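You operate a simulated robot arm through the tools that you are given. There is no shell and no other tool. Be economical: measure what you need, move in short steps, check, and stop when the job is done.

You are at the controls of a simulated two-armed robot. One attempt, no reset.

## Task
Push the upper dry drawer shut. Stack the cartridge that says "2" from the green mat on the packing bench on top of the cartridge labelled "7". Put the clip carton on the rack shelf r3-3 away on the rack shelf r2-4. Open the parts bench fuses drawer. Any order will do. Set down upright: clip carton.

Only the result counts: the job must be done as asked and must still hold three seconds after the hand-in. Knocking over, shifting, dropping, spilling or breaking anything else fails it.

## Robot
Two 7-joint arms with two-finger parallel grippers on one trunk, on a base that drives. Base frame: it is fixed to the floor where the robot stands at the start and does not move with it; the origin is under the middle of the robot, x ahead of it, y to its left, z up. Units: m, rad, N and s.
The left shoulder is at the start at [0.05, 0.168, 1.032], the right one opposite. With the tool pointing down near the work surface each hand reaches from about 0.1 to 0.66 m from the robot's upright axis, wherever it stands, measured 20 degrees to its own side. Places, roughly: cartridge [0, -1.75, 1]; clip carton [-2, 2.25, 1]; parts bench fuses drawer [-4.6, -1.7, 0.8]; rack shelf R2-4 [-0.9, 3.4, 1.3]; upper dry drawer [0.7, -0.1, 0.7]. Payload 1.57 kg a hand.
Tool frame (each hand has its own): the origin (TCP) lies between the finger pads and is the grasp point; the fingertips stand 0.03 m ahead of it; z points along the fingers, y is the line along which they close. The gripper opens to 0.08 m. The fingers are 0.017 m wide and 0.012 m thick; the gripper's body (0.04 by 0.082 m) begins 0.08 m behind the TCP.
Orientation is told as [roll, pitch, yaw] about the base's x, y, z axes, in that order, counted from this pose: with the fingers straight down and closing along the base's y, the tool's x points along the base's -x, its y along +y and its z along -z.

## Interface
- The arms move only by the tool apply_moves. It takes "left_moves", "right_moves" or both (then of equal length, played together; a hand with none holds still); each is a list of rows, each a list of 7 numbers: the shift along the tool's x, y, z in m, then the turn, a rotation vector about the tool's x, y, z in rad, then the opening, from 0 (shut) to 1 (fully open). In form: [[x, y, z, rx, ry, rz, grip], ...]. A call has 1 to 10 rows; each row shifts and turns the commanded pose from where the row before left it, along the tool's axes as they then stand. A row lasts 0.2 s, in which the tool goes at most 0.05 m and 0.15 rad; a call with a longer step from one row to the next is refused whole, and so is a gripper value outside its range. Where a pose cannot be reached the arm comes as near as it can. A force on the tool above 40 N (or 10 N above the force at the start of the call, whichever is more), or a blocked arm, ends the call early, and 0.2 s more pass. Each finger travels about 0.045 m/s and halts on what it meets, pressing with about 21 N; the grip force reading is that of the motor and also rises with nothing between the fingers. The clock runs only during rows and for 0.2 s after the last one: add rows that do not move to give the fingers time. It gives the time, the measured TCP pose, the force on the tool (base axes), the opening and the grip force at its end, in the units of the frame above (readings bear some noise), with the torque about the TCP (base axes, N m) and any sound that the robot's microphone picked up.
- Cameras (640 x 400 px; columns grow to the right, rows downward): "scene" is now at [0.1441, -0.0006, 1.2374]; the picture's right is [-0.11, -0.99, 0.00], its down [-0.65, 0.07, -0.76] and it looks along [0.75, -0.08, -0.65] (base axes); focal length 296 px, centre (320, 200). "left" rides on the left gripper at [0.072, 0.007, -0.122] in its tool frame; the picture's right is [-0.09, 1.00, 0.00], its down [-0.84, -0.08, -0.54] and it looks along [-0.54, -0.05, 0.84] (tool axes); focal length 238 px, centre (320, 200). "right" rides on the right gripper at [0.072, -0.007, -0.122] in its tool frame; the picture's right is [0.09, 1.00, 0.00], its down [-0.84, 0.08, -0.54] and it looks along [-0.54, 0.05, 0.84] (tool axes); focal length 238 px, centre (320, 200). There is no depth. A picture from a camera that has moved, and an enlarged one, comes with that camera's place and axes in the base frame and with its lens. The place of the scene camera against the robot may be out by one fixed shift of up to 0.025 m in any direction.
- grab_frame(camera): a new picture of that camera. The clock stands still meanwhile.
- lift_body(by): slides the trunk up (or, below 0, down) by that many m; the arms and the scene camera ride with it, the base frame stays. It gives what a move gives, with no picture.
- drive_base(legs): drives the robot by 1 to 6 legs, each [ahead, left, turn to the left] in m, m and rad, along the robot's own axes; the way and the turn of a leg run together, so that a leg with both is an arc; at most 1.5 m and 3.142 rad a leg. The arms and the cameras ride along, it lands a little off, and it stops where it bumps. It gives what a move gives.
- head_to(pan, tilt): turns the head with the scene camera to pan (to the left, within 1.396 rad either way) and tilt (down, from -0.506 to 1.204), counted from straight ahead of the robot. It gives what a move gives.
- zoom(camera, box): a new picture of the part [left, top, right, bottom] of that camera's present view, enlarged. The clock stands still meanwhile.
- job_done(): hands the job in; it is judged then, once.

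Go step by step. Nothing tells you exact positions but the pictures and the camera data: compare them with the known pose of the tool, close in by small moves and look again before you grip or let go. The budget is 165 turns and 138 pictures, counting those below and the enlarged ones. Unless the task says otherwise, let go and move clear before handing in.

The tools are called after "Emit:" as a command line: name --argument value ..., lists and objects as JSON in quotes. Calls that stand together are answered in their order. apply_moves: Moves the arms, as the interface text tells. Its arguments: {"type":"object","properties":{"left_moves":{"type":"array","items":{"type":"array","items":{"type":"number"}}},"right_moves":{"type":"array","items":{"type":"array","items":{"type":"number"}}}},"required":[]} The other tools are called the same way: lift_body (by) slides the trunk up or down; drive_base (legs) drives the base; head_to (pan, tilt) turns the head that bears the scene camera; grab_frame (camera) takes a picture; zoom (camera, box) takes an enlarged picture of a part of a camera's view; job_done () hands the job in.

At the start:

```text
time_s: 0.0
left_eef_pos: [0.4562, 0.1294, 0.9304]
left_orientation: [0.001, -0.001, 0.003]
left_force: [-0.5, 0.0, -0.2]
left_wrist_torque: [0.0, 0.02, 0.01]
left_gripper_width: 0.0798
left_gripper_force: 0.0
right_eef_pos: [0.4319, -0.1955, 0.9731]
right_orientation: [0.001, 0.0, -0.001]
right_force: [-0.1, 0.4, -0.1]
right_wrist_torque: [-0.04, -0.03, 0.0]
right_gripper_width: 0.08
right_gripper_force: 0.0
trunk travel left (down, up): [-0.2, 0.243]
robot x, y, heading: [-0.0032, 0.0017, -0.004]
head pan, tilt: [-0.108, 0.71]
```

scene: 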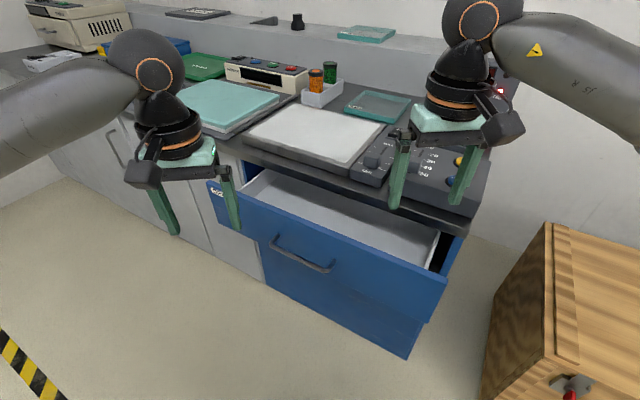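
right: 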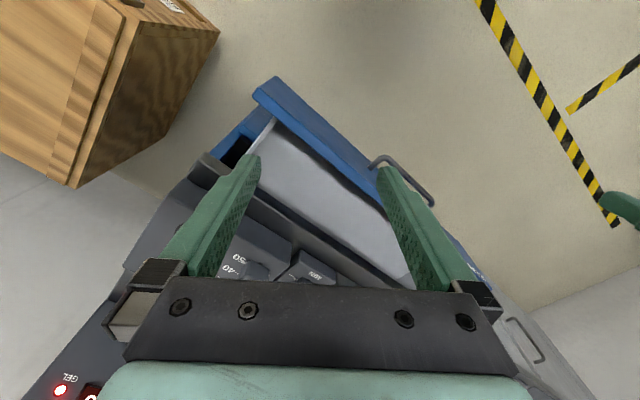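
left: 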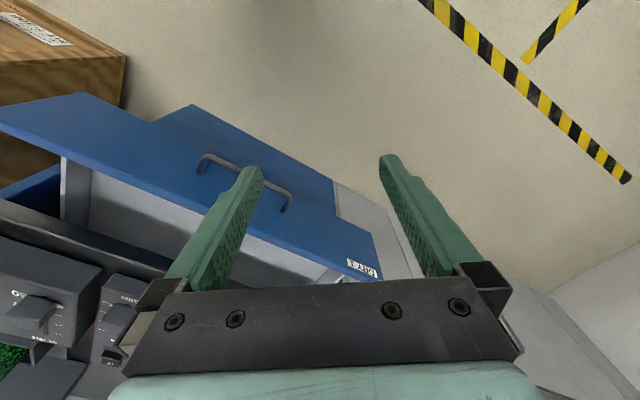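

The upper dry drawer is open right in front of me, on a bench turned about 40° to the right. I'll look around first, then reposition.

Emit:
zoom --camera "scene" --box '[180, 130, 480, 370]'

Emit:
head_to --pan -1.3 --tilt 0.35

Emit:
grab_frame --camera "scene"

Emit:
head_to --pan 1.3 --tilt 0.35

Emit:
grab_frame --camera "scene"

```text
1.67 times, centred on (330, 250) of scene
camera zoom: at [0.1441, -0.0006, 1.2374], right [-0.11, -0.99, 0.0], down [-0.65, 0.07, -0.76], along [0.75, -0.08, -0.65], focal length 494 px, centre (303, 117)
```

zoom: 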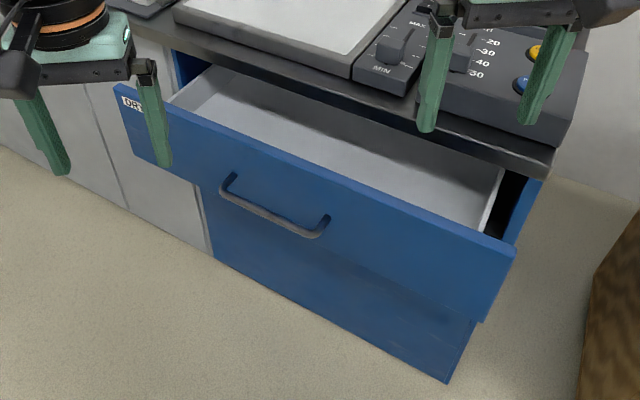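

```text
time_s: 1.4
left_eef_pos: [0.4564, 0.129, 0.9302]
left_orientation: [-0.002, 0.0, 0.002]
left_force: [0.0, 0.9, 0.4]
left_wrist_torque: [-0.05, 0.0, -0.03]
left_gripper_width: 0.0803
left_gripper_force: 0.1
right_eef_pos: [0.4329, -0.195, 0.972]
right_orientation: [0.0, 0.002, -0.002]
right_force: [0.3, -0.2, -0.6]
right_wrist_torque: [-0.03, -0.02, -0.03]
right_gripper_width: 0.08
right_gripper_force: 0.2
trunk travel left (down, up): [-0.2, 0.243]
robot x, y, heading: [-0.0023, -0.0008, 0.004]
head pan, tilt: [-1.3, 0.351]
```

```text
133 pictures are left
camera scene: at [0.085, -0.0812, 1.2697], right [-0.96, -0.27, 0.0], down [-0.09, 0.33, -0.94], along [0.25, -0.9, -0.34], focal length 296 px, centre (320, 200)
```

scene: 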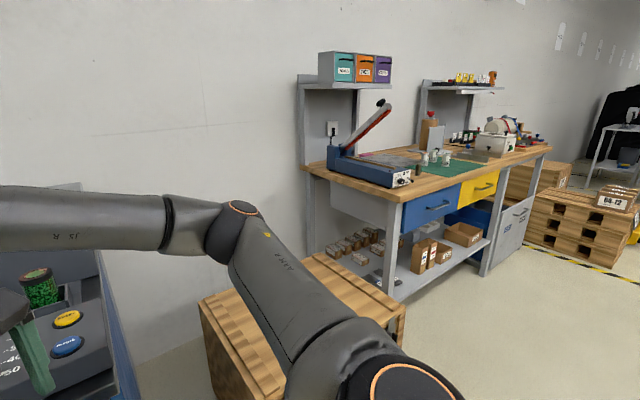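

```text
time_s: 3.7
left_eef_pos: [0.4568, 0.1304, 0.931]
left_orientation: [0.0, 0.0, 0.002]
left_force: [-0.7, 0.4, 0.2]
left_wrist_torque: [0.0, 0.03, -0.02]
left_gripper_width: 0.08
left_gripper_force: 0.1
right_eef_pos: [0.433, -0.1956, 0.9727]
right_orientation: [0.0, 0.001, -0.001]
right_force: [0.2, -0.7, -0.3]
right_wrist_torque: [-0.03, 0.04, 0.01]
right_gripper_width: 0.0798
right_gripper_force: 0.1
trunk travel left (down, up): [-0.2, 0.243]
robot x, y, heading: [0.0028, -0.0003, 0.003]
head pan, tilt: [1.3, 0.351]
```

```text
132 pictures are left
camera scene: at [0.085, 0.0982, 1.2697], right [0.96, -0.27, 0.0], down [-0.09, -0.33, -0.94], along [0.25, 0.9, -0.34], focal length 296 px, centre (320, 200)
```

scene: 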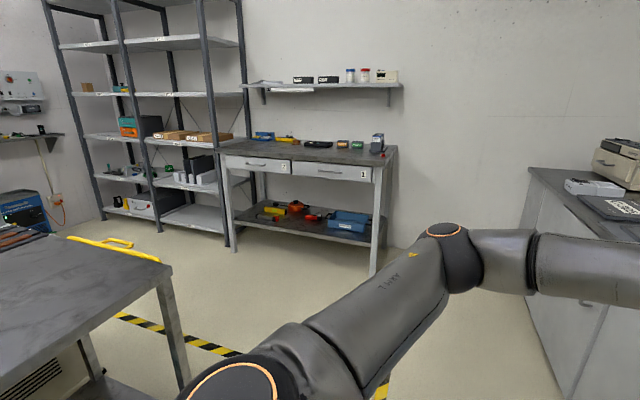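

The packing bench is on the right and the rack is far left. I'll line up facing the dry drawer, with the left hand opposite its front.

Emit:
drive_base --legs '[[-0.065, 0.29, 0], [0, 0, -0.69]]'

Emit:
head_to --pan 0.0 --tilt 0.7

Emit:
grab_frame --camera "scene"

Emit:
grab_frame --camera "left"

```text
time_s: 8.8
left_eef_pos: [0.3665, 0.0991, 0.9299]
left_orientation: [0.0, 0.0, -0.695]
left_force: [-0.4, -1.0, -0.1]
left_wrist_torque: [0.02, 0.03, -0.02]
left_gripper_width: 0.08
left_gripper_force: 0.1
right_eef_pos: [0.1404, -0.1352, 0.9723]
right_orientation: [0.001, -0.001, -0.698]
right_force: [0.0, -0.4, 1.1]
right_wrist_torque: [0.02, -0.01, 0.0]
right_gripper_width: 0.0799
right_gripper_force: 0.0
trunk travel left (down, up): [-0.2, 0.243]
robot x, y, heading: [-0.0659, 0.2932, -0.698]
head pan, tilt: [1.3, 0.351]
```

```text
time_s: 10.2
left_eef_pos: [0.3673, 0.098, 0.9298]
left_orientation: [0.001, 0.0, -0.694]
left_force: [0.7, -1.4, -0.4]
left_wrist_torque: [0.0, 0.02, 0.02]
left_gripper_width: 0.08
left_gripper_force: 0.2
right_eef_pos: [0.1412, -0.1349, 0.974]
right_orientation: [0.0, -0.001, -0.698]
right_force: [0.7, 0.5, 0.2]
right_wrist_torque: [-0.04, 0.03, 0.0]
right_gripper_width: 0.0798
right_gripper_force: 0.0
trunk travel left (down, up): [-0.2, 0.243]
robot x, y, heading: [-0.0677, 0.2904, -0.695]
head pan, tilt: [0.0, 0.7]
```

```text
131 pictures are left
camera scene: at [0.05, 0.2208, 1.2383], right [-0.64, -0.77, 0.0], down [-0.49, 0.41, -0.77], along [0.59, -0.49, -0.64], focal length 296 px, centre (320, 200)
```

scene: 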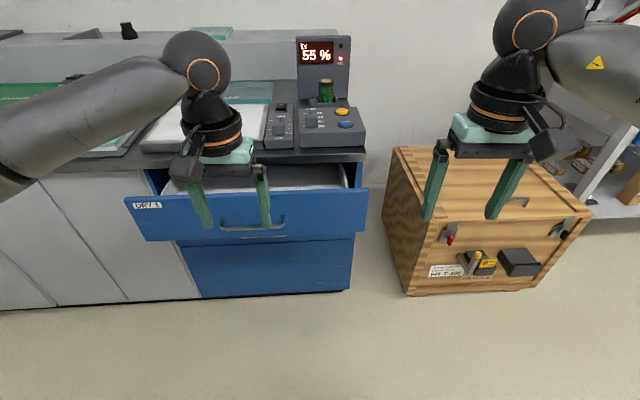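

```text
130 pictures are left
camera left: at [0.3164, 0.149, 1.0517], right [0.71, 0.71, 0.0], down [0.59, -0.6, 0.54], along [0.38, -0.38, -0.84], focal length 238 px, centre (320, 200)
```

left: 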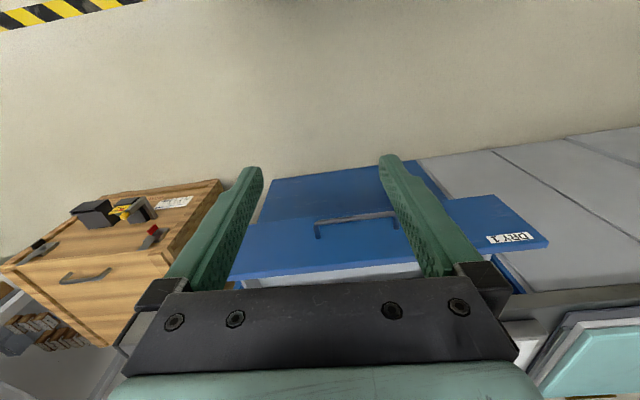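

I place the drawer handle near (0.55, 0.01, 0.73) and its front runs from about z 0.64 to 0.80. I'll correct the heading a little, lower the left hand with its fingers closed and tilted forward, and aim just right of the handle.

Emit:
drive_base --legs '[[0, -0.08, 0.066]]'

Emit:
apply_moves --left_moves '[[0, -0.02, 0.04, 0, 0, 0, 0], [0, -0.02, 0.045, 0, 0, 0, 0], [0, 0, 0.045, 0, 0, 0, 0], [0, 0, 0.04, 0, 0, 0, 0], [0, 0, 0, 0, -0.15, 0, 0], [0, 0, 0, 0, -0.15, 0, 0], [0, 0, 0, 0, -0.15, 0, 0], [0, 0, 0, 0, -0.15, 0, 0], [0, 0, 0, 0, -0.15, 0, 0], [0, 0, 0, 0, -0.15, 0, 0]]'

Emit:
grab_frame --camera "scene"

Emit:
grab_frame --camera "left"

```text
time_s: 11.6
left_eef_pos: [0.3314, 0.0668, 0.9314]
left_orientation: [-0.001, -0.001, -0.626]
left_force: [0.3, -0.3, 1.0]
left_wrist_torque: [0.03, 0.0, 0.01]
left_gripper_width: 0.0801
left_gripper_force: 0.1
right_eef_pos: [0.1211, -0.1809, 0.9725]
right_orientation: [0.0, -0.002, -0.631]
right_force: [-0.7, -0.7, -0.6]
right_wrist_torque: [0.0, 0.0, 0.03]
right_gripper_width: 0.08
right_gripper_force: 0.0
trunk travel left (down, up): [-0.2, 0.243]
robot x, y, heading: [-0.116, 0.232, -0.63]
head pan, tilt: [0.0, 0.7]
```

```text
time_s: 13.8
left_eef_pos: [0.3071, 0.0342, 0.7609]
left_orientation: [-0.002, -0.901, -0.627]
left_force: [-0.1, -0.2, 1.0]
left_wrist_torque: [-0.04, -0.01, -0.01]
left_gripper_width: 0.0
left_gripper_force: 21.0
right_eef_pos: [0.1206, -0.1804, 0.9734]
right_orientation: [-0.001, -0.001, -0.631]
right_force: [0.7, 0.7, -0.3]
right_wrist_torque: [0.0, -0.02, -0.01]
right_gripper_width: 0.0802
right_gripper_force: 0.0
trunk travel left (down, up): [-0.2, 0.243]
robot x, y, heading: [-0.1149, 0.2331, -0.628]
head pan, tilt: [0.0, 0.7]
```

```text
129 pictures are left
camera scene: at [0.0068, 0.1656, 1.2383], right [-0.59, -0.81, 0.0], down [-0.52, 0.38, -0.77], along [0.62, -0.45, -0.64], focal length 296 px, centre (320, 200)
```

scene: 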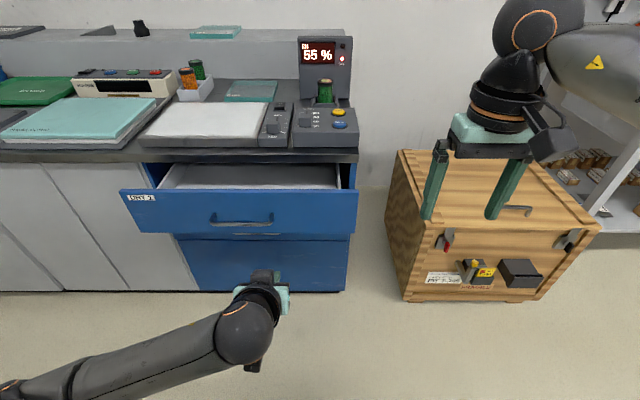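

```text
128 pictures are left
camera left: at [0.1979, 0.1206, 0.7794], right [0.63, 0.77, 0.07], down [0.03, -0.12, 0.99], along [0.78, -0.62, -0.1], focal length 238 px, centre (320, 200)
```

left: 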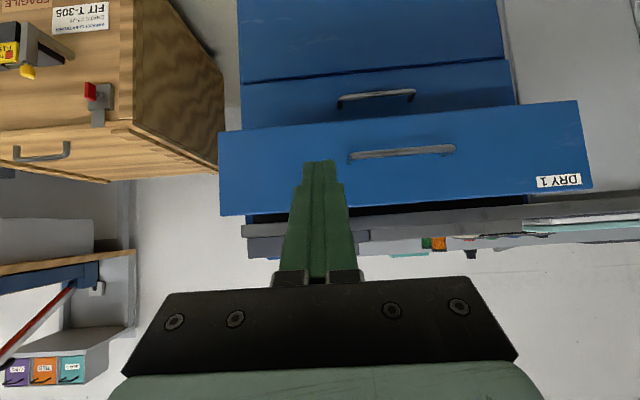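

The closed fingertips now point just right of the handle, at handle height. I'll drive closer, then push with the arm.

Emit:
drive_base --legs '[[0.17, 0, 0]]'

Emit:
apply_moves --left_moves '[[-0.0249, 0, 0.0313, 0, 0, 0, 0], [-0.0249, 0, 0.0313, 0, 0, 0, 0], [-0.0249, 0, 0.0313, 0, 0, 0, 0], [-0.0187, 0, 0.0235, 0, 0, 0, 0], [-0.0187, 0, 0.0235, 0, 0, 0, 0], [-0.0187, 0, 0.0235, 0, 0, 0, 0]]'

Emit:
grab_frame --camera "left"

Emit:
grab_frame --camera "scene"

```text
time_s: 15.2
left_eef_pos: [0.4417, -0.0653, 0.7597]
left_orientation: [-0.001, -0.899, -0.628]
left_force: [0.7, 0.0, 0.9]
left_wrist_torque: [0.0, -0.01, 0.02]
left_gripper_width: 0.0001
left_gripper_force: 21.8
right_eef_pos: [0.2556, -0.2782, 0.9719]
right_orientation: [0.001, 0.001, -0.63]
right_force: [0.0, -0.2, 0.7]
right_wrist_torque: [0.0, -0.02, 0.01]
right_gripper_width: 0.08
right_gripper_force: 0.0
trunk travel left (down, up): [-0.2, 0.243]
robot x, y, heading: [0.0179, 0.1309, -0.626]
head pan, tilt: [0.0, 0.7]
```

```text
time_s: 16.6
left_eef_pos: [0.6017, -0.1812, 0.7602]
left_orientation: [0.0, -0.885, -0.624]
left_force: [-13.1, 9.1, 5.4]
left_wrist_torque: [0.04, 0.02, 0.0]
left_gripper_width: 0.0003
left_gripper_force: 21.3
right_eef_pos: [0.2553, -0.2788, 0.9725]
right_orientation: [0.001, -0.001, -0.629]
right_force: [0.0, 0.3, 0.2]
right_wrist_torque: [0.0, 0.0, -0.01]
right_gripper_width: 0.0798
right_gripper_force: 0.1
trunk travel left (down, up): [-0.2, 0.243]
robot x, y, heading: [0.0244, 0.1324, -0.625]
head pan, tilt: [0.0, 0.7]
stopped in row 6 (left hand): the force on the tool passed its limit at 101 N (the readings are from after the stop); the commanded pose is now the measured one
```

```text
127 pictures are left
camera left: at [0.4921, -0.0957, 0.7807], right [0.63, 0.77, 0.07], down [0.04, -0.13, 0.99], along [0.78, -0.62, -0.12], focal length 238 px, centre (320, 200)
```

left: 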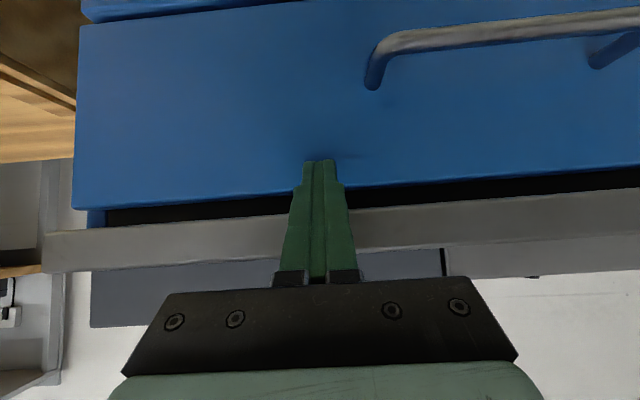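

```text
126 pictures are left
camera scene: at [0.1407, 0.0685, 1.2386], right [-0.59, -0.81, 0.0], down [-0.52, 0.38, -0.77], along [0.62, -0.45, -0.64], focal length 296 px, centre (320, 200)
```

scene: 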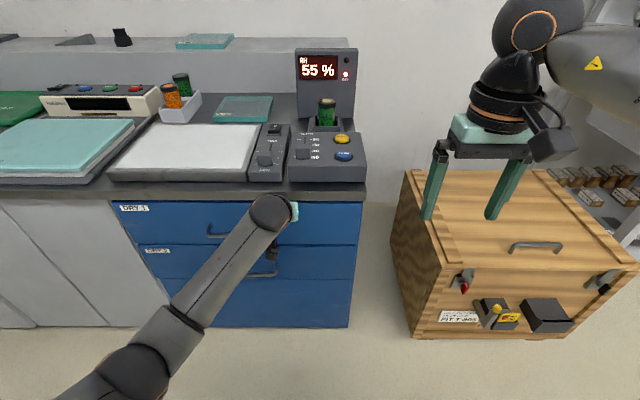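

The drawer looks shut. I'll press gently once more to make sure it's seated, then look from the side.

Emit:
apply_moves --left_moves '[[-0.0031, 0, 0.0039, 0, 0, 0, 0], [-0.0031, 0, 0.0039, 0, 0, 0, 0]]'

Emit:
apply_moves --left_moves '[[0.0249, 0, -0.0313, 0, 0, 0, 0], [0.0249, 0, -0.0313, 0, 0, 0, 0], [0.0249, 0, -0.0313, 0, 0, 0, 0], [0.0249, 0, -0.0313, 0, 0, 0, 0], [0.0249, 0, -0.0313, 0, 0, 0, 0]]'

Emit:
grab_frame --camera "scene"

Emit:
grab_frame --camera "left"

```text
time_s: 17.0
left_eef_pos: [0.6006, -0.1825, 0.7566]
left_orientation: [-0.002, -0.877, -0.622]
left_force: [-16.2, 12.8, 8.1]
left_wrist_torque: [0.04, 0.07, 0.0]
left_gripper_width: 0.0001
left_gripper_force: 20.8
right_eef_pos: [0.2557, -0.2767, 0.9735]
right_orientation: [0.001, 0.001, -0.627]
right_force: [0.2, 0.7, 0.4]
right_wrist_torque: [0.0, 0.01, 0.0]
right_gripper_width: 0.0801
right_gripper_force: 0.0
trunk travel left (down, up): [-0.2, 0.243]
robot x, y, heading: [0.0209, 0.1343, -0.625]
head pan, tilt: [0.0, 0.7]
stopped in row 1 (left hand): the force on the tool passed its limit at 48 N (the readings are from after the stop); the commanded pose is now the measured one
```

```text
time_s: 18.4
left_eef_pos: [0.4767, -0.0724, 0.7634]
left_orientation: [0.112, -0.892, -0.677]
left_force: [-0.1, -0.8, -1.1]
left_wrist_torque: [0.0, 0.01, 0.0]
left_gripper_width: 0.0001
left_gripper_force: 21.5
right_eef_pos: [0.2565, -0.2793, 0.9725]
right_orientation: [0.001, 0.003, -0.627]
right_force: [0.1, -0.9, -0.4]
right_wrist_torque: [0.02, 0.01, -0.01]
right_gripper_width: 0.08
right_gripper_force: 0.1
trunk travel left (down, up): [-0.2, 0.243]
robot x, y, heading: [0.0234, 0.1301, -0.629]
head pan, tilt: [0.0, 0.7]
stopped in row 5 (left hand): the arm was blocked; the commanded pose is now the measured one
```

```text
125 pictures are left
camera scene: at [0.142, 0.0677, 1.2383], right [-0.59, -0.81, 0.0], down [-0.52, 0.38, -0.76], along [0.62, -0.45, -0.64], focal length 296 px, centre (320, 200)
```

scene: 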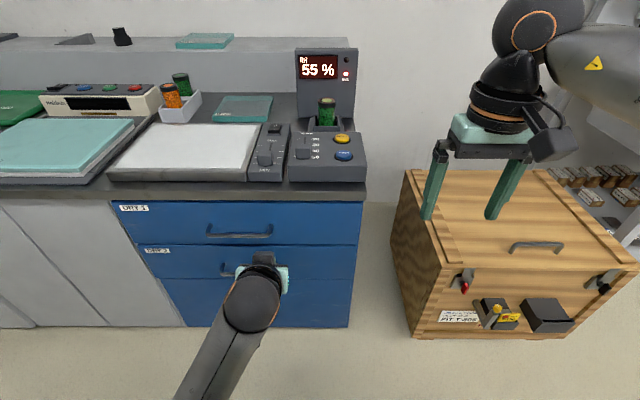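

```text
124 pictures are left
camera left: at [0.3628, 0.0078, 0.7842], right [0.6, 0.79, 0.14], down [0.0, -0.18, 0.98], along [0.8, -0.59, -0.11], focal length 238 px, centre (320, 200)
```

left: 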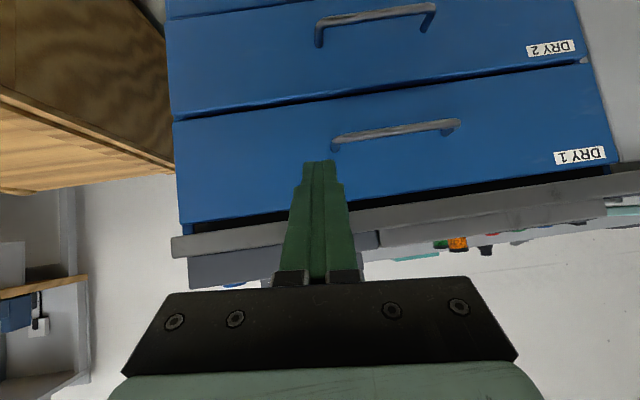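

The dry drawer is shut. I'll raise the left hand to a neutral pose, back off and sidestep to the packing bench.

Emit:
apply_moves --left_moves '[[-0.0313, 0, -0.0249, 0, 0.0, 0, 0], [-0.0313, 0, -0.0249, 0, 0.15, 0, 0], [-0.0279, 0, -0.0287, 0, 0.15, 0, 0], [-0.0236, 0, -0.0323, 0, 0.15, 0, 0], [-0.0174, 0, -0.036, 0, 0.15, 0, 0], [0, 0, 0, 0, 0.15, 0, 0.5], [0, 0, 0, 0, 0.15, 0, 1]]'

Emit:
drive_base --legs '[[-0.12, 0, 0], [0, -1.4, 0]]'

Emit:
head_to --pan 0.0 --tilt 0.5

Emit:
grab_frame --camera "scene"

```text
time_s: 19.1
left_eef_pos: [0.496, -0.005, 0.7728]
left_orientation: [0.315, -0.561, -0.712]
left_force: [-0.4, 0.0, 0.1]
left_wrist_torque: [0.0, -0.01, 0.04]
left_gripper_width: 0.0
left_gripper_force: 20.9
left hand out of reach, approached as far as the arm can: row 3
right_eef_pos: [0.2571, -0.2788, 0.9731]
right_orientation: [0.002, 0.003, -0.631]
right_force: [0.7, 0.6, 0.0]
right_wrist_torque: [0.0, -0.02, 0.0]
right_gripper_width: 0.0801
right_gripper_force: 0.0
trunk travel left (down, up): [-0.2, 0.243]
robot x, y, heading: [0.0207, 0.1346, -0.623]
head pan, tilt: [0.0, 0.7]
stopped in row 3 (left hand): the arm was blocked; the commanded pose is now the measured one
```

```text
time_s: 32.5
left_eef_pos: [-0.4275, -1.0729, 0.7725]
left_orientation: [0.314, -0.564, -0.714]
left_force: [0.1, 1.3, -0.4]
left_wrist_torque: [0.03, 0.01, -0.01]
left_gripper_width: 0.0001
left_gripper_force: 21.0
right_eef_pos: [-0.6676, -1.3464, 0.9734]
right_orientation: [0.0, 0.001, -0.631]
right_force: [0.6, -0.2, 0.3]
right_wrist_torque: [-0.01, 0.02, -0.01]
right_gripper_width: 0.08
right_gripper_force: 0.1
trunk travel left (down, up): [-0.2, 0.243]
robot x, y, heading: [-0.9057, -0.9355, -0.628]
head pan, tilt: [0.0, 0.7]
```

```text
time_s: 33.2
left_eef_pos: [-0.4272, -1.0726, 0.7715]
left_orientation: [0.315, -0.562, -0.713]
left_force: [0.7, -1.0, -0.2]
left_wrist_torque: [0.01, 0.01, 0.02]
left_gripper_width: 0.0002
left_gripper_force: 20.6
right_eef_pos: [-0.6686, -1.347, 0.9723]
right_orientation: [0.001, 0.002, -0.632]
right_force: [-0.4, 0.1, 0.1]
right_wrist_torque: [-0.01, 0.0, 0.01]
right_gripper_width: 0.0799
right_gripper_force: 0.0
trunk travel left (down, up): [-0.2, 0.243]
robot x, y, heading: [-0.9008, -0.9343, -0.634]
head pan, tilt: [0.0, 0.499]
```

```text
123 pictures are left
camera scene: at [-0.7761, -1.0033, 1.2559], right [-0.59, -0.81, 0.0], down [-0.39, 0.28, -0.88], along [0.71, -0.52, -0.48], focal length 296 px, centre (320, 200)
```

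scene: 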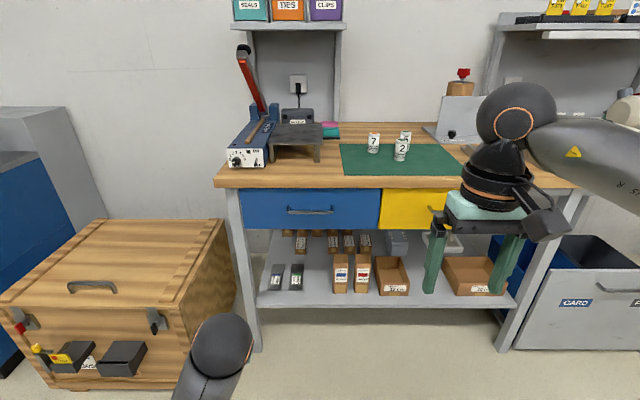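

The left arm is in an awkward posture, so I'll bring it back to neutral. Three cartridges stand on the green mat; I'll zoom in on them.

Emit:
apply_moves --left_moves '[[-0.0213, 0.0105, -0.0322, 0.0584, 0.115, 0, 0], [-0.017, 0.008, -0.034, 0.0584, 0.115, 0, 0], [-0.012, 0.006, -0.036, 0.0584, 0.115, 0, 0], [-0.008, 0.004, -0.037, 0.0584, 0.115, 0, 0], [-0.004, 0.002, -0.038, 0.0584, 0.115, 0, 0]]'

Emit:
zoom --camera "scene" --box '[320, 100, 480, 200]'

```text
time_s: 33.7
left_eef_pos: [-0.3915, -0.9417, 0.7422]
left_orientation: [0.534, -0.215, -0.648]
left_force: [-0.5, 0.2, 0.3]
left_wrist_torque: [-0.01, 0.02, -0.04]
left_gripper_width: 0.0
left_gripper_force: 21.0
left hand out of reach, approached as far as the arm can: row 2
right_eef_pos: [-0.6664, -1.3469, 0.9725]
right_orientation: [0.003, 0.002, -0.632]
right_force: [0.7, -0.2, 0.1]
right_wrist_torque: [0.0, -0.03, 0.0]
right_gripper_width: 0.0803
right_gripper_force: 0.1
trunk travel left (down, up): [-0.2, 0.243]
robot x, y, heading: [-0.9056, -0.9337, -0.629]
head pan, tilt: [0.0, 0.499]
stopped in row 2 (left hand): the arm was blocked; the commanded pose is now the measured one
```

```text
4.00 times, centred on (400, 150) of scene
camera zoom: at [-0.7764, -1.0037, 1.2559], right [-0.59, -0.81, 0.0], down [-0.39, 0.28, -0.88], along [0.71, -0.52, -0.48], focal length 1185 px, centre (0, 400)
```

zoom: 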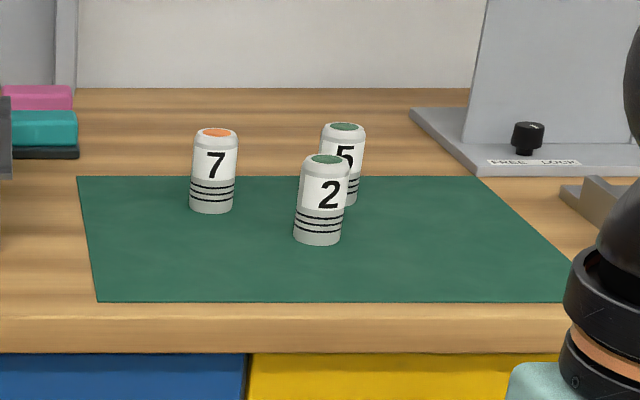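

Something limits the left arm; I'll look at its posture.

Emit:
head_to --pan 0.6 --tilt 0.9

Emit:
grab_frame --camera "scene"

```text
time_s: 34.7
left_eef_pos: [-0.3907, -0.9397, 0.7423]
left_orientation: [0.535, -0.215, -0.646]
left_force: [0.7, -0.5, 0.6]
left_wrist_torque: [-0.06, 0.0, 0.01]
left_gripper_width: 0.0001
left_gripper_force: 20.8
right_eef_pos: [-0.6674, -1.3477, 0.9728]
right_orientation: [0.0, 0.001, -0.631]
right_force: [-0.4, -0.3, 0.2]
right_wrist_torque: [-0.02, 0.0, 0.01]
right_gripper_width: 0.0796
right_gripper_force: 0.1
trunk travel left (down, up): [-0.2, 0.243]
robot x, y, heading: [-0.9008, -0.9365, -0.627]
head pan, tilt: [0.6, 0.901]
```

```text
121 pictures are left
camera scene: at [-0.7742, -0.952, 1.2222], right [-0.03, -1.0, 0.0], down [-0.78, 0.02, -0.62], along [0.62, -0.02, -0.78], focal length 296 px, centre (320, 200)
```

scene: 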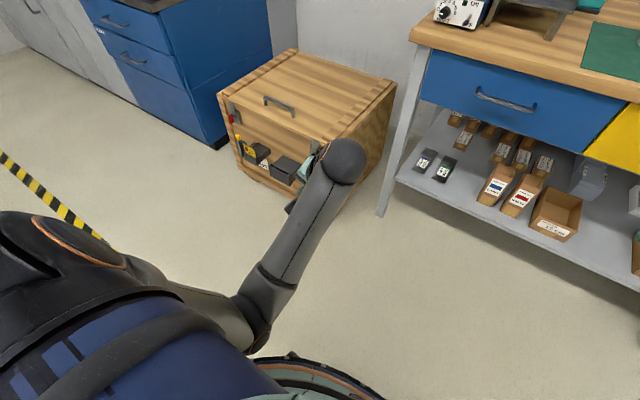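

Emit:
apply_moves --left_moves '[[-0.0064, 0.015, -0.025, 0, 0, 0, 0], [-0.0064, 0.015, -0.025, 0, 0, 0, 0], [-0.0064, 0.015, -0.025, 0, 0, 0, 0], [-0.0064, 0.015, -0.025, 0, 0, 0, 0]]'

```text
time_s: 35.3
left_eef_pos: [-0.3813, -0.8654, 0.767]
left_orientation: [0.722, -0.085, -0.618]
left_force: [-0.3, 0.1, -0.4]
left_wrist_torque: [0.03, -0.02, -0.02]
left_gripper_width: 0.0
left_gripper_force: 20.7
right_eef_pos: [-0.6662, -1.3474, 0.9721]
right_orientation: [-0.001, 0.001, -0.632]
right_force: [-0.2, -0.1, -0.8]
right_wrist_torque: [0.0, 0.02, -0.04]
right_gripper_width: 0.08
right_gripper_force: 0.0
trunk travel left (down, up): [-0.2, 0.243]
robot x, y, heading: [-0.9016, -0.9347, -0.631]
head pan, tilt: [0.6, 0.901]
stopped in row 2 (left hand): the arm was blocked; the commanded pose is now the measured one
```

Emit:
apply_moves --left_moves '[[-0.04, -0.002, 0.0026, 0, 0, 0, 0], [-0.04, -0.002, 0.0026, 0, 0, 0, 0], [-0.04, -0.002, 0.0026, 0, 0, 0, 0]]'

Emit:
apply_moves --left_moves '[[0, 0, 0, 0.1, 0, 0, 0], [0, 0, 0, 0.1, 0, 0, 0], [0, 0, 0, 0.1, 0, 0, 0]]'

Emit:
grab_frame --camera "scene"

```text
time_s: 36.1
left_eef_pos: [-0.2814, -0.9335, 0.7691]
left_orientation: [0.723, -0.086, -0.615]
left_force: [0.6, 0.5, -0.5]
left_wrist_torque: [0.02, 0.01, -0.01]
left_gripper_width: 0.0
left_gripper_force: 21.2
right_eef_pos: [-0.6684, -1.3473, 0.9724]
right_orientation: [0.001, 0.003, -0.632]
right_force: [0.2, -0.2, 0.7]
right_wrist_torque: [0.01, 0.01, -0.01]
right_gripper_width: 0.0798
right_gripper_force: 0.1
trunk travel left (down, up): [-0.2, 0.243]
robot x, y, heading: [-0.9031, -0.9369, -0.63]
head pan, tilt: [0.6, 0.901]
```

```text
time_s: 36.9
left_eef_pos: [-0.2842, -0.9352, 0.768]
left_orientation: [0.418, -0.086, -0.62]
left_force: [-0.2, -0.1, -0.3]
left_wrist_torque: [0.0, -0.02, 0.03]
left_gripper_width: 0.0
left_gripper_force: 20.5
right_eef_pos: [-0.6683, -1.3461, 0.9717]
right_orientation: [0.0, 0.002, -0.632]
right_force: [-1.3, 0.0, 0.2]
right_wrist_torque: [0.0, -0.02, 0.01]
right_gripper_width: 0.08
right_gripper_force: 0.1
trunk travel left (down, up): [-0.2, 0.243]
robot x, y, heading: [-0.9044, -0.9318, -0.628]
head pan, tilt: [0.6, 0.901]
```

```text
120 pictures are left
camera scene: at [-0.7741, -0.9519, 1.2221], right [-0.03, -1.0, 0.0], down [-0.78, 0.02, -0.62], along [0.62, -0.02, -0.78], focal length 296 px, centre (320, 200)
```

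scene: 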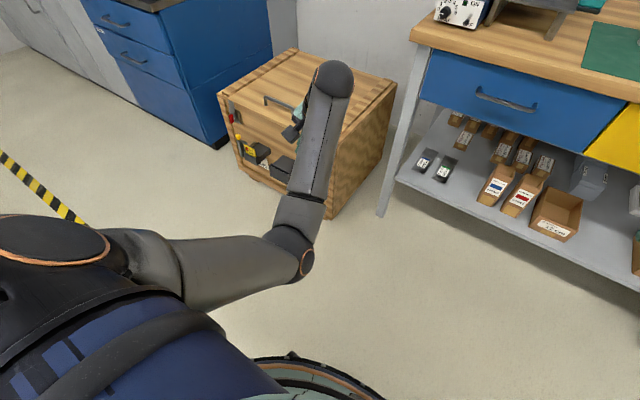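

Emit:
apply_moves --left_moves '[[-0.01, 0, 0, 0.1, 0.02, 0, 0], [-0.01, 0, 0, 0.1, 0.02, 0, 0], [-0.01, 0, 0, 0.1, 0.02, 0, 0], [0, 0, -0.01, 0.11, 0.02, 0, 0], [0, 0, -0.04, 0, 0, 0, 0], [0, 0, -0.04, 0, 0, 0, 0], [0, 0, -0.04, 0, 0, 0, 0], [0, 0, -0.04, 0, 0, 0, 0.5], [0.04, 0, -0.01, 0, 0, 0, 0.5], [0.04, 0, 0, 0, 0, 0, 1]]'

Emit:
head_to --pan 0.0 --tilt 0.6

Emit:
grab_frame --camera "scene"

```text
time_s: 39.1
left_eef_pos: [-0.3274, -0.9053, 0.9496]
left_orientation: [0.009, -0.009, -0.602]
left_force: [-0.5, 0.4, -0.3]
left_wrist_torque: [0.01, 0.02, -0.02]
left_gripper_width: 0.066
left_gripper_force: 0.1
right_eef_pos: [-0.6679, -1.3482, 0.9715]
right_orientation: [0.0, 0.002, -0.633]
right_force: [0.0, 0.5, 0.6]
right_wrist_torque: [0.0, 0.0, -0.02]
right_gripper_width: 0.0802
right_gripper_force: 0.0
trunk travel left (down, up): [-0.2, 0.243]
robot x, y, heading: [-0.8991, -0.9349, -0.633]
head pan, tilt: [0.6, 0.901]
```

```text
time_s: 40.1
left_eef_pos: [-0.327, -0.9057, 0.9511]
left_orientation: [0.009, -0.009, -0.602]
left_force: [-0.9, -0.2, 0.4]
left_wrist_torque: [0.02, -0.05, -0.01]
left_gripper_width: 0.0803
left_gripper_force: 0.1
right_eef_pos: [-0.6672, -1.3466, 0.9718]
right_orientation: [0.0, 0.002, -0.631]
right_force: [0.1, -0.8, 0.1]
right_wrist_torque: [-0.01, 0.02, 0.0]
right_gripper_width: 0.0799
right_gripper_force: 0.1
trunk travel left (down, up): [-0.2, 0.243]
robot x, y, heading: [-0.9048, -0.9307, -0.63]
head pan, tilt: [0.0, 0.6]
```

```text
119 pictures are left
camera scene: at [-0.7781, -1.0017, 1.2469], right [-0.59, -0.81, 0.0], down [-0.46, 0.33, -0.82], along [0.67, -0.49, -0.57], focal length 296 px, centre (320, 200)
```

scene: 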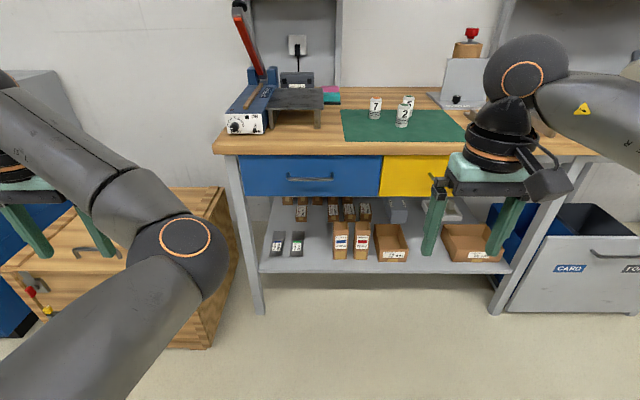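

The cartridges stand about 1.0 m ahead and 0.2 m to the right, which suits the right hand. I'll raise the trunk, tuck the left hand clear of the paper cutter, and drive closer.

Emit:
lift_body --by 0.2

Emit:
apply_moves --left_moves '[[0.03, 0.03, 0, 0, 0, 0, 1], [0.03, 0.03, 0, 0, 0, 0, 1], [0.03, 0.03, 0, 0, 0, 0, 1], [0.03, 0.01, 0, 0, 0, 0, 1]]'

Emit:
drive_base --legs '[[0.35, 0, 0]]'

Emit:
grab_frame --camera "scene"

Emit:
grab_frame --camera "right"

```text
time_s: 42.3
left_eef_pos: [-0.3264, -0.9055, 1.151]
left_orientation: [0.009, -0.008, -0.6]
left_force: [0.5, 0.1, 0.0]
left_wrist_torque: [0.01, 0.01, 0.0]
left_gripper_width: 0.0798
left_gripper_force: 0.1
right_eef_pos: [-0.6675, -1.347, 1.1714]
right_orientation: [0.001, 0.001, -0.633]
right_force: [0.1, 0.5, -0.2]
right_wrist_torque: [0.0, 0.02, -0.03]
right_gripper_width: 0.0802
right_gripper_force: 0.1
trunk travel left (down, up): [-0.4, 0.043]
robot x, y, heading: [-0.9039, -0.9364, -0.631]
head pan, tilt: [0.0, 0.6]
```

```text
time_s: 43.3
left_eef_pos: [-0.371, -0.7549, 1.1522]
left_orientation: [0.009, -0.008, -0.602]
left_force: [0.3, 0.0, -0.4]
left_wrist_torque: [0.0, 0.01, -0.02]
left_gripper_width: 0.0803
left_gripper_force: 0.0
right_eef_pos: [-0.6677, -1.3472, 1.1725]
right_orientation: [0.0, 0.002, -0.632]
right_force: [0.6, 0.1, -0.1]
right_wrist_torque: [-0.02, -0.01, 0.0]
right_gripper_width: 0.08
right_gripper_force: 0.0
trunk travel left (down, up): [-0.4, 0.043]
robot x, y, heading: [-0.9004, -0.9346, -0.627]
head pan, tilt: [0.0, 0.6]
```

```text
time_s: 45.5
left_eef_pos: [-0.0908, -0.9607, 1.1525]
left_orientation: [0.008, -0.009, -0.603]
left_force: [0.5, 0.0, -0.1]
left_wrist_torque: [0.03, 0.0, 0.0]
left_gripper_width: 0.0797
left_gripper_force: 0.1
right_eef_pos: [-0.3893, -1.552, 1.1711]
right_orientation: [-0.001, 0.003, -0.635]
right_force: [0.2, -0.4, -0.7]
right_wrist_torque: [0.01, 0.03, 0.0]
right_gripper_width: 0.08
right_gripper_force: 0.0
trunk travel left (down, up): [-0.4, 0.043]
robot x, y, heading: [-0.6204, -1.1384, -0.633]
head pan, tilt: [0.0, 0.6]
```

```text
118 pictures are left
camera scene: at [-0.4988, -1.206, 1.4468], right [-0.59, -0.81, 0.0], down [-0.46, 0.33, -0.82], along [0.67, -0.49, -0.57], focal length 296 px, centre (320, 200)
```

scene: 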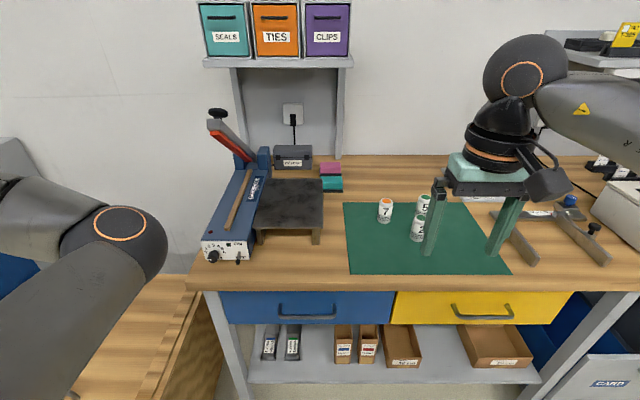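

```text
117 pictures are left
camera right: at [-0.4516, -1.5151, 1.2943], right [0.52, 0.86, 0.0], down [0.72, -0.43, 0.54], along [0.46, -0.28, -0.84], focal length 238 px, centre (320, 200)
```

right: 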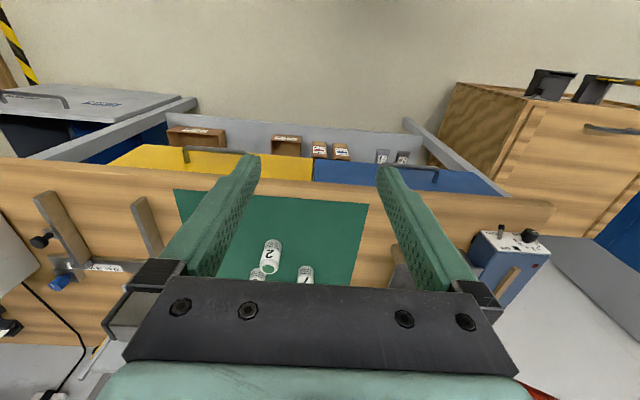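

I'll drive in a bit more, then shift the right hand toward cartridge 2 and re-measure.

Emit:
drive_base --legs '[[0.16, 0, 0]]'

Emit:
apply_moves --right_moves '[[-0.02, -0.02, 0.04, 0, 0, 0, 1], [-0.02, -0.02, 0.03, 0, 0, 0, 1], [0, -0.02, 0, 0, 0, 0, 1]]'

Emit:
grab_frame --camera "right"

Emit:
grab_frame --camera "scene"

```text
time_s: 47.0
left_eef_pos: [0.0398, -1.0559, 1.1519]
left_orientation: [0.01, -0.006, -0.602]
left_force: [0.3, -0.1, -0.2]
left_wrist_torque: [0.0, 0.0, -0.01]
left_gripper_width: 0.0801
left_gripper_force: 0.0
right_eef_pos: [-0.2558, -1.6473, 1.1714]
right_orientation: [0.001, 0.003, -0.632]
right_force: [-0.3, -0.4, -0.8]
right_wrist_torque: [0.04, 0.03, 0.01]
right_gripper_width: 0.0799
right_gripper_force: 0.1
trunk travel left (down, up): [-0.4, 0.043]
robot x, y, heading: [-0.4967, -1.2347, -0.63]
head pan, tilt: [0.0, 0.6]
```

```text
time_s: 47.8
left_eef_pos: [0.0396, -1.056, 1.1527]
left_orientation: [0.009, -0.011, -0.6]
left_force: [0.0, 0.3, 0.4]
left_wrist_torque: [0.04, -0.01, 0.02]
left_gripper_width: 0.0803
left_gripper_force: 0.1
right_eef_pos: [-0.2603, -1.7199, 1.1001]
right_orientation: [-0.001, 0.002, -0.633]
right_force: [-0.3, -0.4, -0.3]
right_wrist_torque: [0.02, 0.0, 0.03]
right_gripper_width: 0.08
right_gripper_force: 0.0
trunk travel left (down, up): [-0.4, 0.043]
robot x, y, heading: [-0.4899, -1.2361, -0.631]
head pan, tilt: [0.0, 0.6]
```

```text
116 pictures are left
camera right: at [-0.3238, -1.6838, 1.2228], right [0.51, 0.86, 0.0], down [0.72, -0.43, 0.54], along [0.46, -0.28, -0.84], focal length 238 px, centre (320, 200)
```

right: 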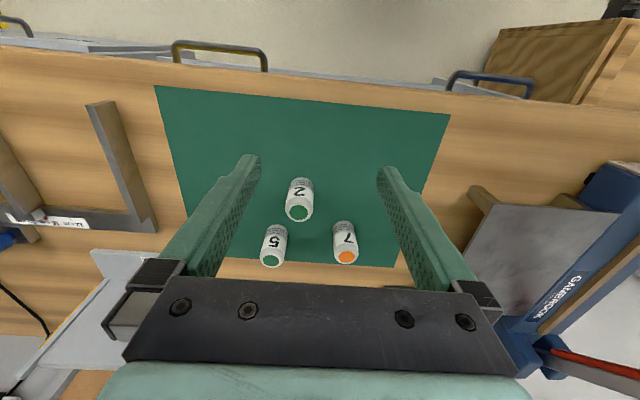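

```text
115 pictures are left
camera scene: at [-0.3677, -1.3019, 1.4469], right [-0.59, -0.81, 0.0], down [-0.46, 0.33, -0.83], along [0.67, -0.49, -0.56], focal length 296 px, centre (320, 200)
```

scene: 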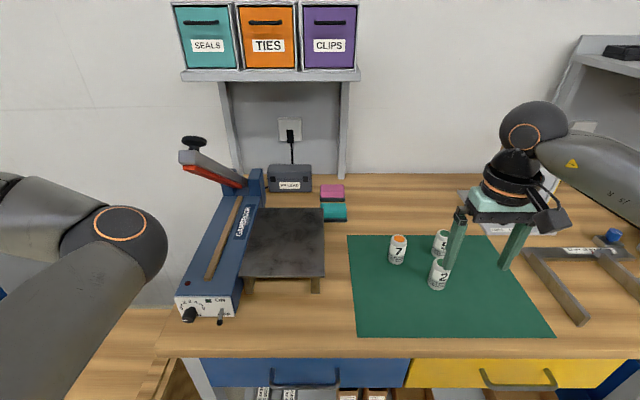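

I estimate cartridge 2 at about (-0.185, -1.807) with the table near z 0.885. I'll drive in slightly, move above it and check.

Emit:
drive_base --legs '[[0.05, 0, 0]]'

Emit:
apply_moves --right_moves '[[-0.022, -0.01, 0.02, 0, 0, 0, 1], [-0.022, -0.01, 0.03, 0, 0, 0, 1], [-0.02, -0.01, 0.02, 0, 0, 0, 1]]'

Emit:
grab_frame --camera "right"

```text
time_s: 48.7
left_eef_pos: [0.0815, -1.0843, 1.1523]
left_orientation: [0.008, -0.005, -0.602]
left_force: [0.8, -0.1, 1.0]
left_wrist_torque: [0.03, 0.01, 0.01]
left_gripper_width: 0.0801
left_gripper_force: 0.0
right_eef_pos: [-0.2188, -1.7508, 1.1002]
right_orientation: [-0.002, 0.001, -0.633]
right_force: [0.4, 0.4, -0.3]
right_wrist_torque: [0.03, 0.02, -0.01]
right_gripper_width: 0.0799
right_gripper_force: 0.0
trunk travel left (down, up): [-0.4, 0.043]
robot x, y, heading: [-0.4489, -1.2636, -0.63]
head pan, tilt: [0.0, 0.6]
```

```text
time_s: 49.5
left_eef_pos: [0.0804, -1.0835, 1.1524]
left_orientation: [0.008, -0.009, -0.602]
left_force: [0.3, 1.0, -0.4]
left_wrist_torque: [-0.02, 0.0, 0.02]
left_gripper_width: 0.0796
left_gripper_force: 0.1
right_eef_pos: [-0.1869, -1.8106, 1.0302]
right_orientation: [-0.001, 0.001, -0.632]
right_force: [-0.4, -0.4, -0.2]
right_wrist_torque: [0.02, 0.03, 0.0]
right_gripper_width: 0.0799
right_gripper_force: 0.0
trunk travel left (down, up): [-0.4, 0.043]
robot x, y, heading: [-0.452, -1.2681, -0.629]
head pan, tilt: [0.0, 0.6]
```

```text
114 pictures are left
camera right: at [-0.2509, -1.7746, 1.1524], right [0.51, 0.86, 0.0], down [0.72, -0.43, 0.54], along [0.46, -0.28, -0.84], focal length 238 px, centre (320, 200)
```

right: 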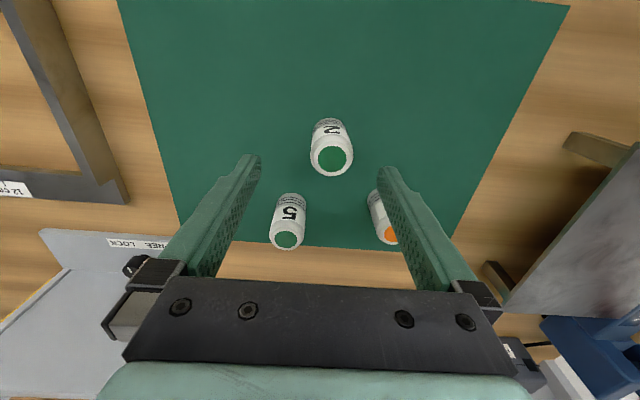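

Well aligned laterally within a centimetre. I'll correct by 9 mm and descend around cartridge 2, stopping slightly above for a check.

Emit:
apply_moves --right_moves '[[-0.002, 0.0045, 0.02, 0, 0, 0, 1], [0, 0.0045, 0.02, 0, 0, 0, 1], [0, 0, 0.025, 0, 0, 0, 1], [0, 0, 0.015, 0, 0, 0, 1], [0, 0, 0.015, 0, 0, 0, 1]]'

Emit:
grab_frame --camera "right"

Emit:
zoom --camera "scene" --box '[340, 200, 580, 350]'

```text
time_s: 50.7
left_eef_pos: [0.0802, -1.0855, 1.1523]
left_orientation: [0.008, -0.008, -0.602]
left_force: [0.0, -0.3, -0.4]
left_wrist_torque: [0.04, -0.03, 0.02]
left_gripper_width: 0.08
left_gripper_force: 0.0
right_eef_pos: [-0.1792, -1.8037, 0.9347]
right_orientation: [-0.001, 0.001, -0.631]
right_force: [-0.1, -0.3, -1.3]
right_wrist_torque: [-0.01, -0.01, 0.01]
right_gripper_width: 0.08
right_gripper_force: 0.0
trunk travel left (down, up): [-0.4, 0.043]
robot x, y, heading: [-0.4477, -1.263, -0.631]
head pan, tilt: [0.0, 0.6]
```

```text
113 pictures are left
camera right: at [-0.243, -1.7675, 1.0579], right [0.51, 0.86, 0.0], down [0.72, -0.43, 0.54], along [0.46, -0.28, -0.84], focal length 238 px, centre (320, 200)
```

right: 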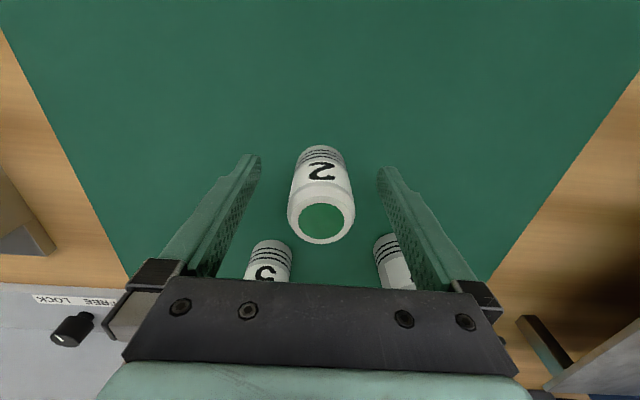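

```text
2.67 times, centred on (460, 275) of scene
camera zoom: at [-0.3274, -1.3309, 1.4469], right [-0.59, -0.81, 0.0], down [-0.46, 0.33, -0.82], along [0.67, -0.49, -0.57], focal length 790 px, centre (-53, 0)
```

zoom: 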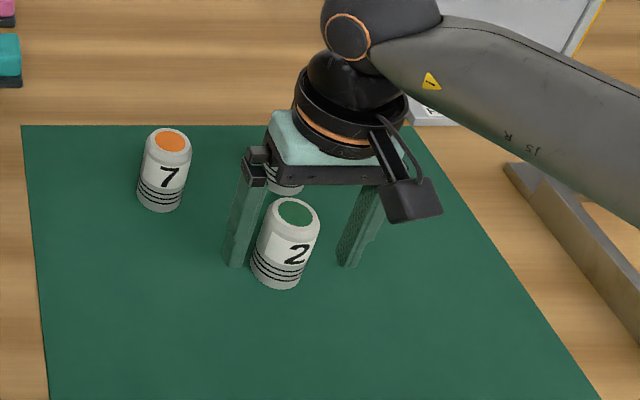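

Cartridge 2 is centred between the fingers, and I'll grip and lift it.

Emit:
apply_moves --right_moves '[[0, 0, 0.006, 0, 0, 0, 0.7], [0, 0, 0, 0, 0, 0, 0.4], [0, 0, 0, 0, 0, 0, 0.2], [0, 0, 0, 0, 0, 0, 0], [0, 0, 0, 0, 0, 0, 0]]'

Emit:
apply_moves --right_moves '[[0, 0, -0.02, 0, 0, 0, 0], [0, 0, -0.03, 0, 0, 0, 0], [0, 0, -0.03, 0, 0, 0, 0], [0, 0, -0.03, 0, 0, 0, 0], [0, 0, -0.01, 0, 0, 0, 0]]'

Emit:
grab_frame --camera "right"

Emit:
zoom --camera "scene" --box '[340, 180, 580, 330]'

```text
time_s: 51.9
left_eef_pos: [0.0807, -1.0858, 1.1519]
left_orientation: [0.007, -0.009, -0.602]
left_force: [0.9, 0.4, 0.4]
left_wrist_torque: [0.07, 0.01, 0.0]
left_gripper_width: 0.0797
left_gripper_force: 0.1
right_eef_pos: [-0.1793, -1.8033, 0.9299]
right_orientation: [-0.002, 0.002, -0.632]
right_force: [2.0, 0.8, 0.8]
right_wrist_torque: [0.01, -0.08, 0.03]
right_gripper_width: 0.0386
right_gripper_force: 20.7
trunk travel left (down, up): [-0.4, 0.043]
robot x, y, heading: [-0.4464, -1.2647, -0.63]
head pan, tilt: [0.0, 0.6]
```

```text
time_s: 53.1
left_eef_pos: [0.0798, -1.0853, 1.1514]
left_orientation: [0.01, -0.009, -0.603]
left_force: [-0.6, -0.7, 0.1]
left_wrist_torque: [0.02, -0.03, 0.0]
left_gripper_width: 0.0801
left_gripper_force: 0.0
right_eef_pos: [-0.1818, -1.8046, 1.0478]
right_orientation: [0.0, 0.002, -0.632]
right_force: [0.6, -0.4, 0.1]
right_wrist_torque: [-0.02, 0.02, 0.0]
right_gripper_width: 0.0
right_gripper_force: 21.6
trunk travel left (down, up): [-0.4, 0.043]
robot x, y, heading: [-0.4529, -1.2632, -0.631]
head pan, tilt: [0.0, 0.6]
```

```text
111 pictures are left
camera right: at [-0.2443, -1.7689, 1.171], right [0.51, 0.86, 0.0], down [0.72, -0.43, 0.54], along [0.46, -0.28, -0.84], focal length 238 px, centre (320, 200)
```

right: 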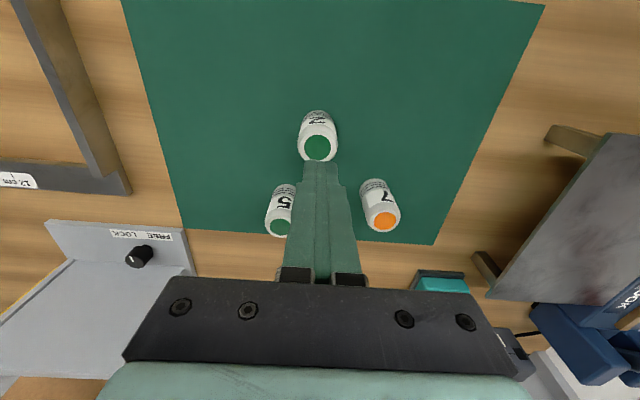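

```text
2.67 times, centred on (460, 255) of scene
camera zoom: at [-0.3275, -1.3308, 1.4469], right [-0.59, -0.81, 0.0], down [-0.46, 0.33, -0.83], along [0.67, -0.49, -0.56], focal length 790 px, centre (-53, 53)
```

zoom: 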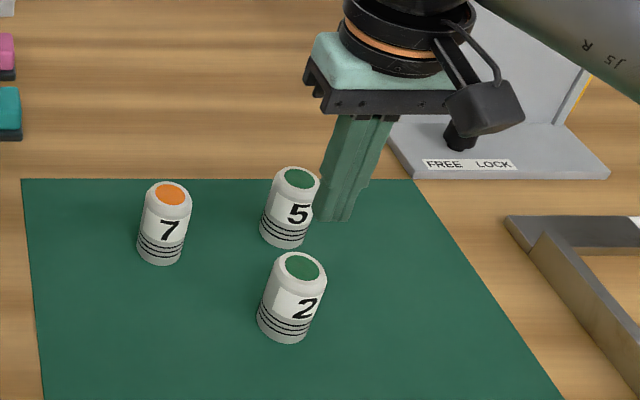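

The grip slipped: cartridge 2 is still standing. Re-triangulating, it sits about 9 mm further forward than my grip, so I'll reopen, shift forward, and go down again.

Emit:
apply_moves --right_moves '[[0, 0, 0, 0, 0, 0, 1], [-0.004, 0, 0, 0, 0, 0, 1], [-0.005, 0, 0, 0, 0, 0, 1], [0, 0, 0, 0, 0, 0, 1], [0, 0, 0, 0, 0, 0, 1], [0, 0, 0.04, 0, 0, 0, 1], [0, 0, 0.03, 0, 0, 0, 1], [0, 0, 0.02, 0, 0, 0, 1], [0, 0, 0.02, 0, 0, 0, 1], [0, 0, 0.012, 0, 0, 0, 1]]'

Emit:
grab_frame --camera "right"

Emit:
zoom --camera "scene" --box '[380, 220, 500, 295]'

```text
time_s: 55.3
left_eef_pos: [0.0809, -1.0837, 1.1527]
left_orientation: [0.008, -0.007, -0.604]
left_force: [-0.1, -0.2, -0.1]
left_wrist_torque: [-0.01, -0.02, 0.02]
left_gripper_width: 0.0799
left_gripper_force: 0.1
right_eef_pos: [-0.174, -1.808, 0.9282]
right_orientation: [-0.002, 0.002, -0.629]
right_force: [0.2, 0.1, -0.2]
right_wrist_torque: [0.02, 0.0, -0.01]
right_gripper_width: 0.0799
right_gripper_force: 0.0
trunk travel left (down, up): [-0.4, 0.043]
robot x, y, heading: [-0.4536, -1.2632, -0.626]
head pan, tilt: [0.0, 0.6]
```

```text
109 pictures are left
camera right: at [-0.2365, -1.7725, 1.0502], right [0.51, 0.86, 0.0], down [0.72, -0.43, 0.54], along [0.46, -0.28, -0.84], focal length 238 px, centre (320, 200)
```

right: 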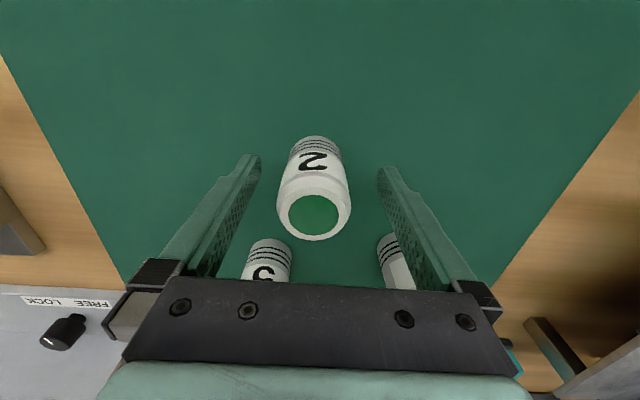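

```text
5.33 times, centred on (440, 258) of scene
camera zoom: at [-0.3275, -1.3308, 1.4469], right [-0.59, -0.81, 0.0], down [-0.46, 0.33, -0.83], along [0.67, -0.49, -0.56], focal length 1580 px, centre (-320, -107)
```

zoom: 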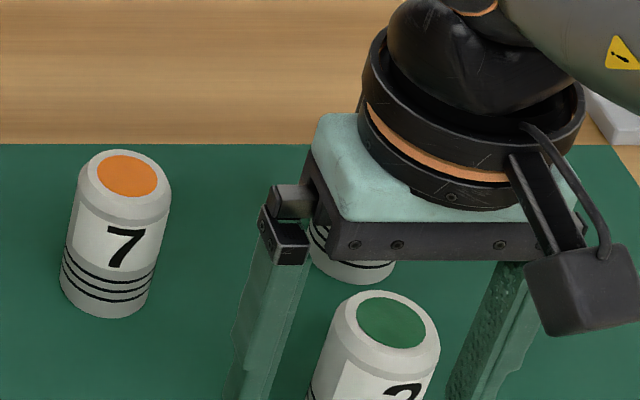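

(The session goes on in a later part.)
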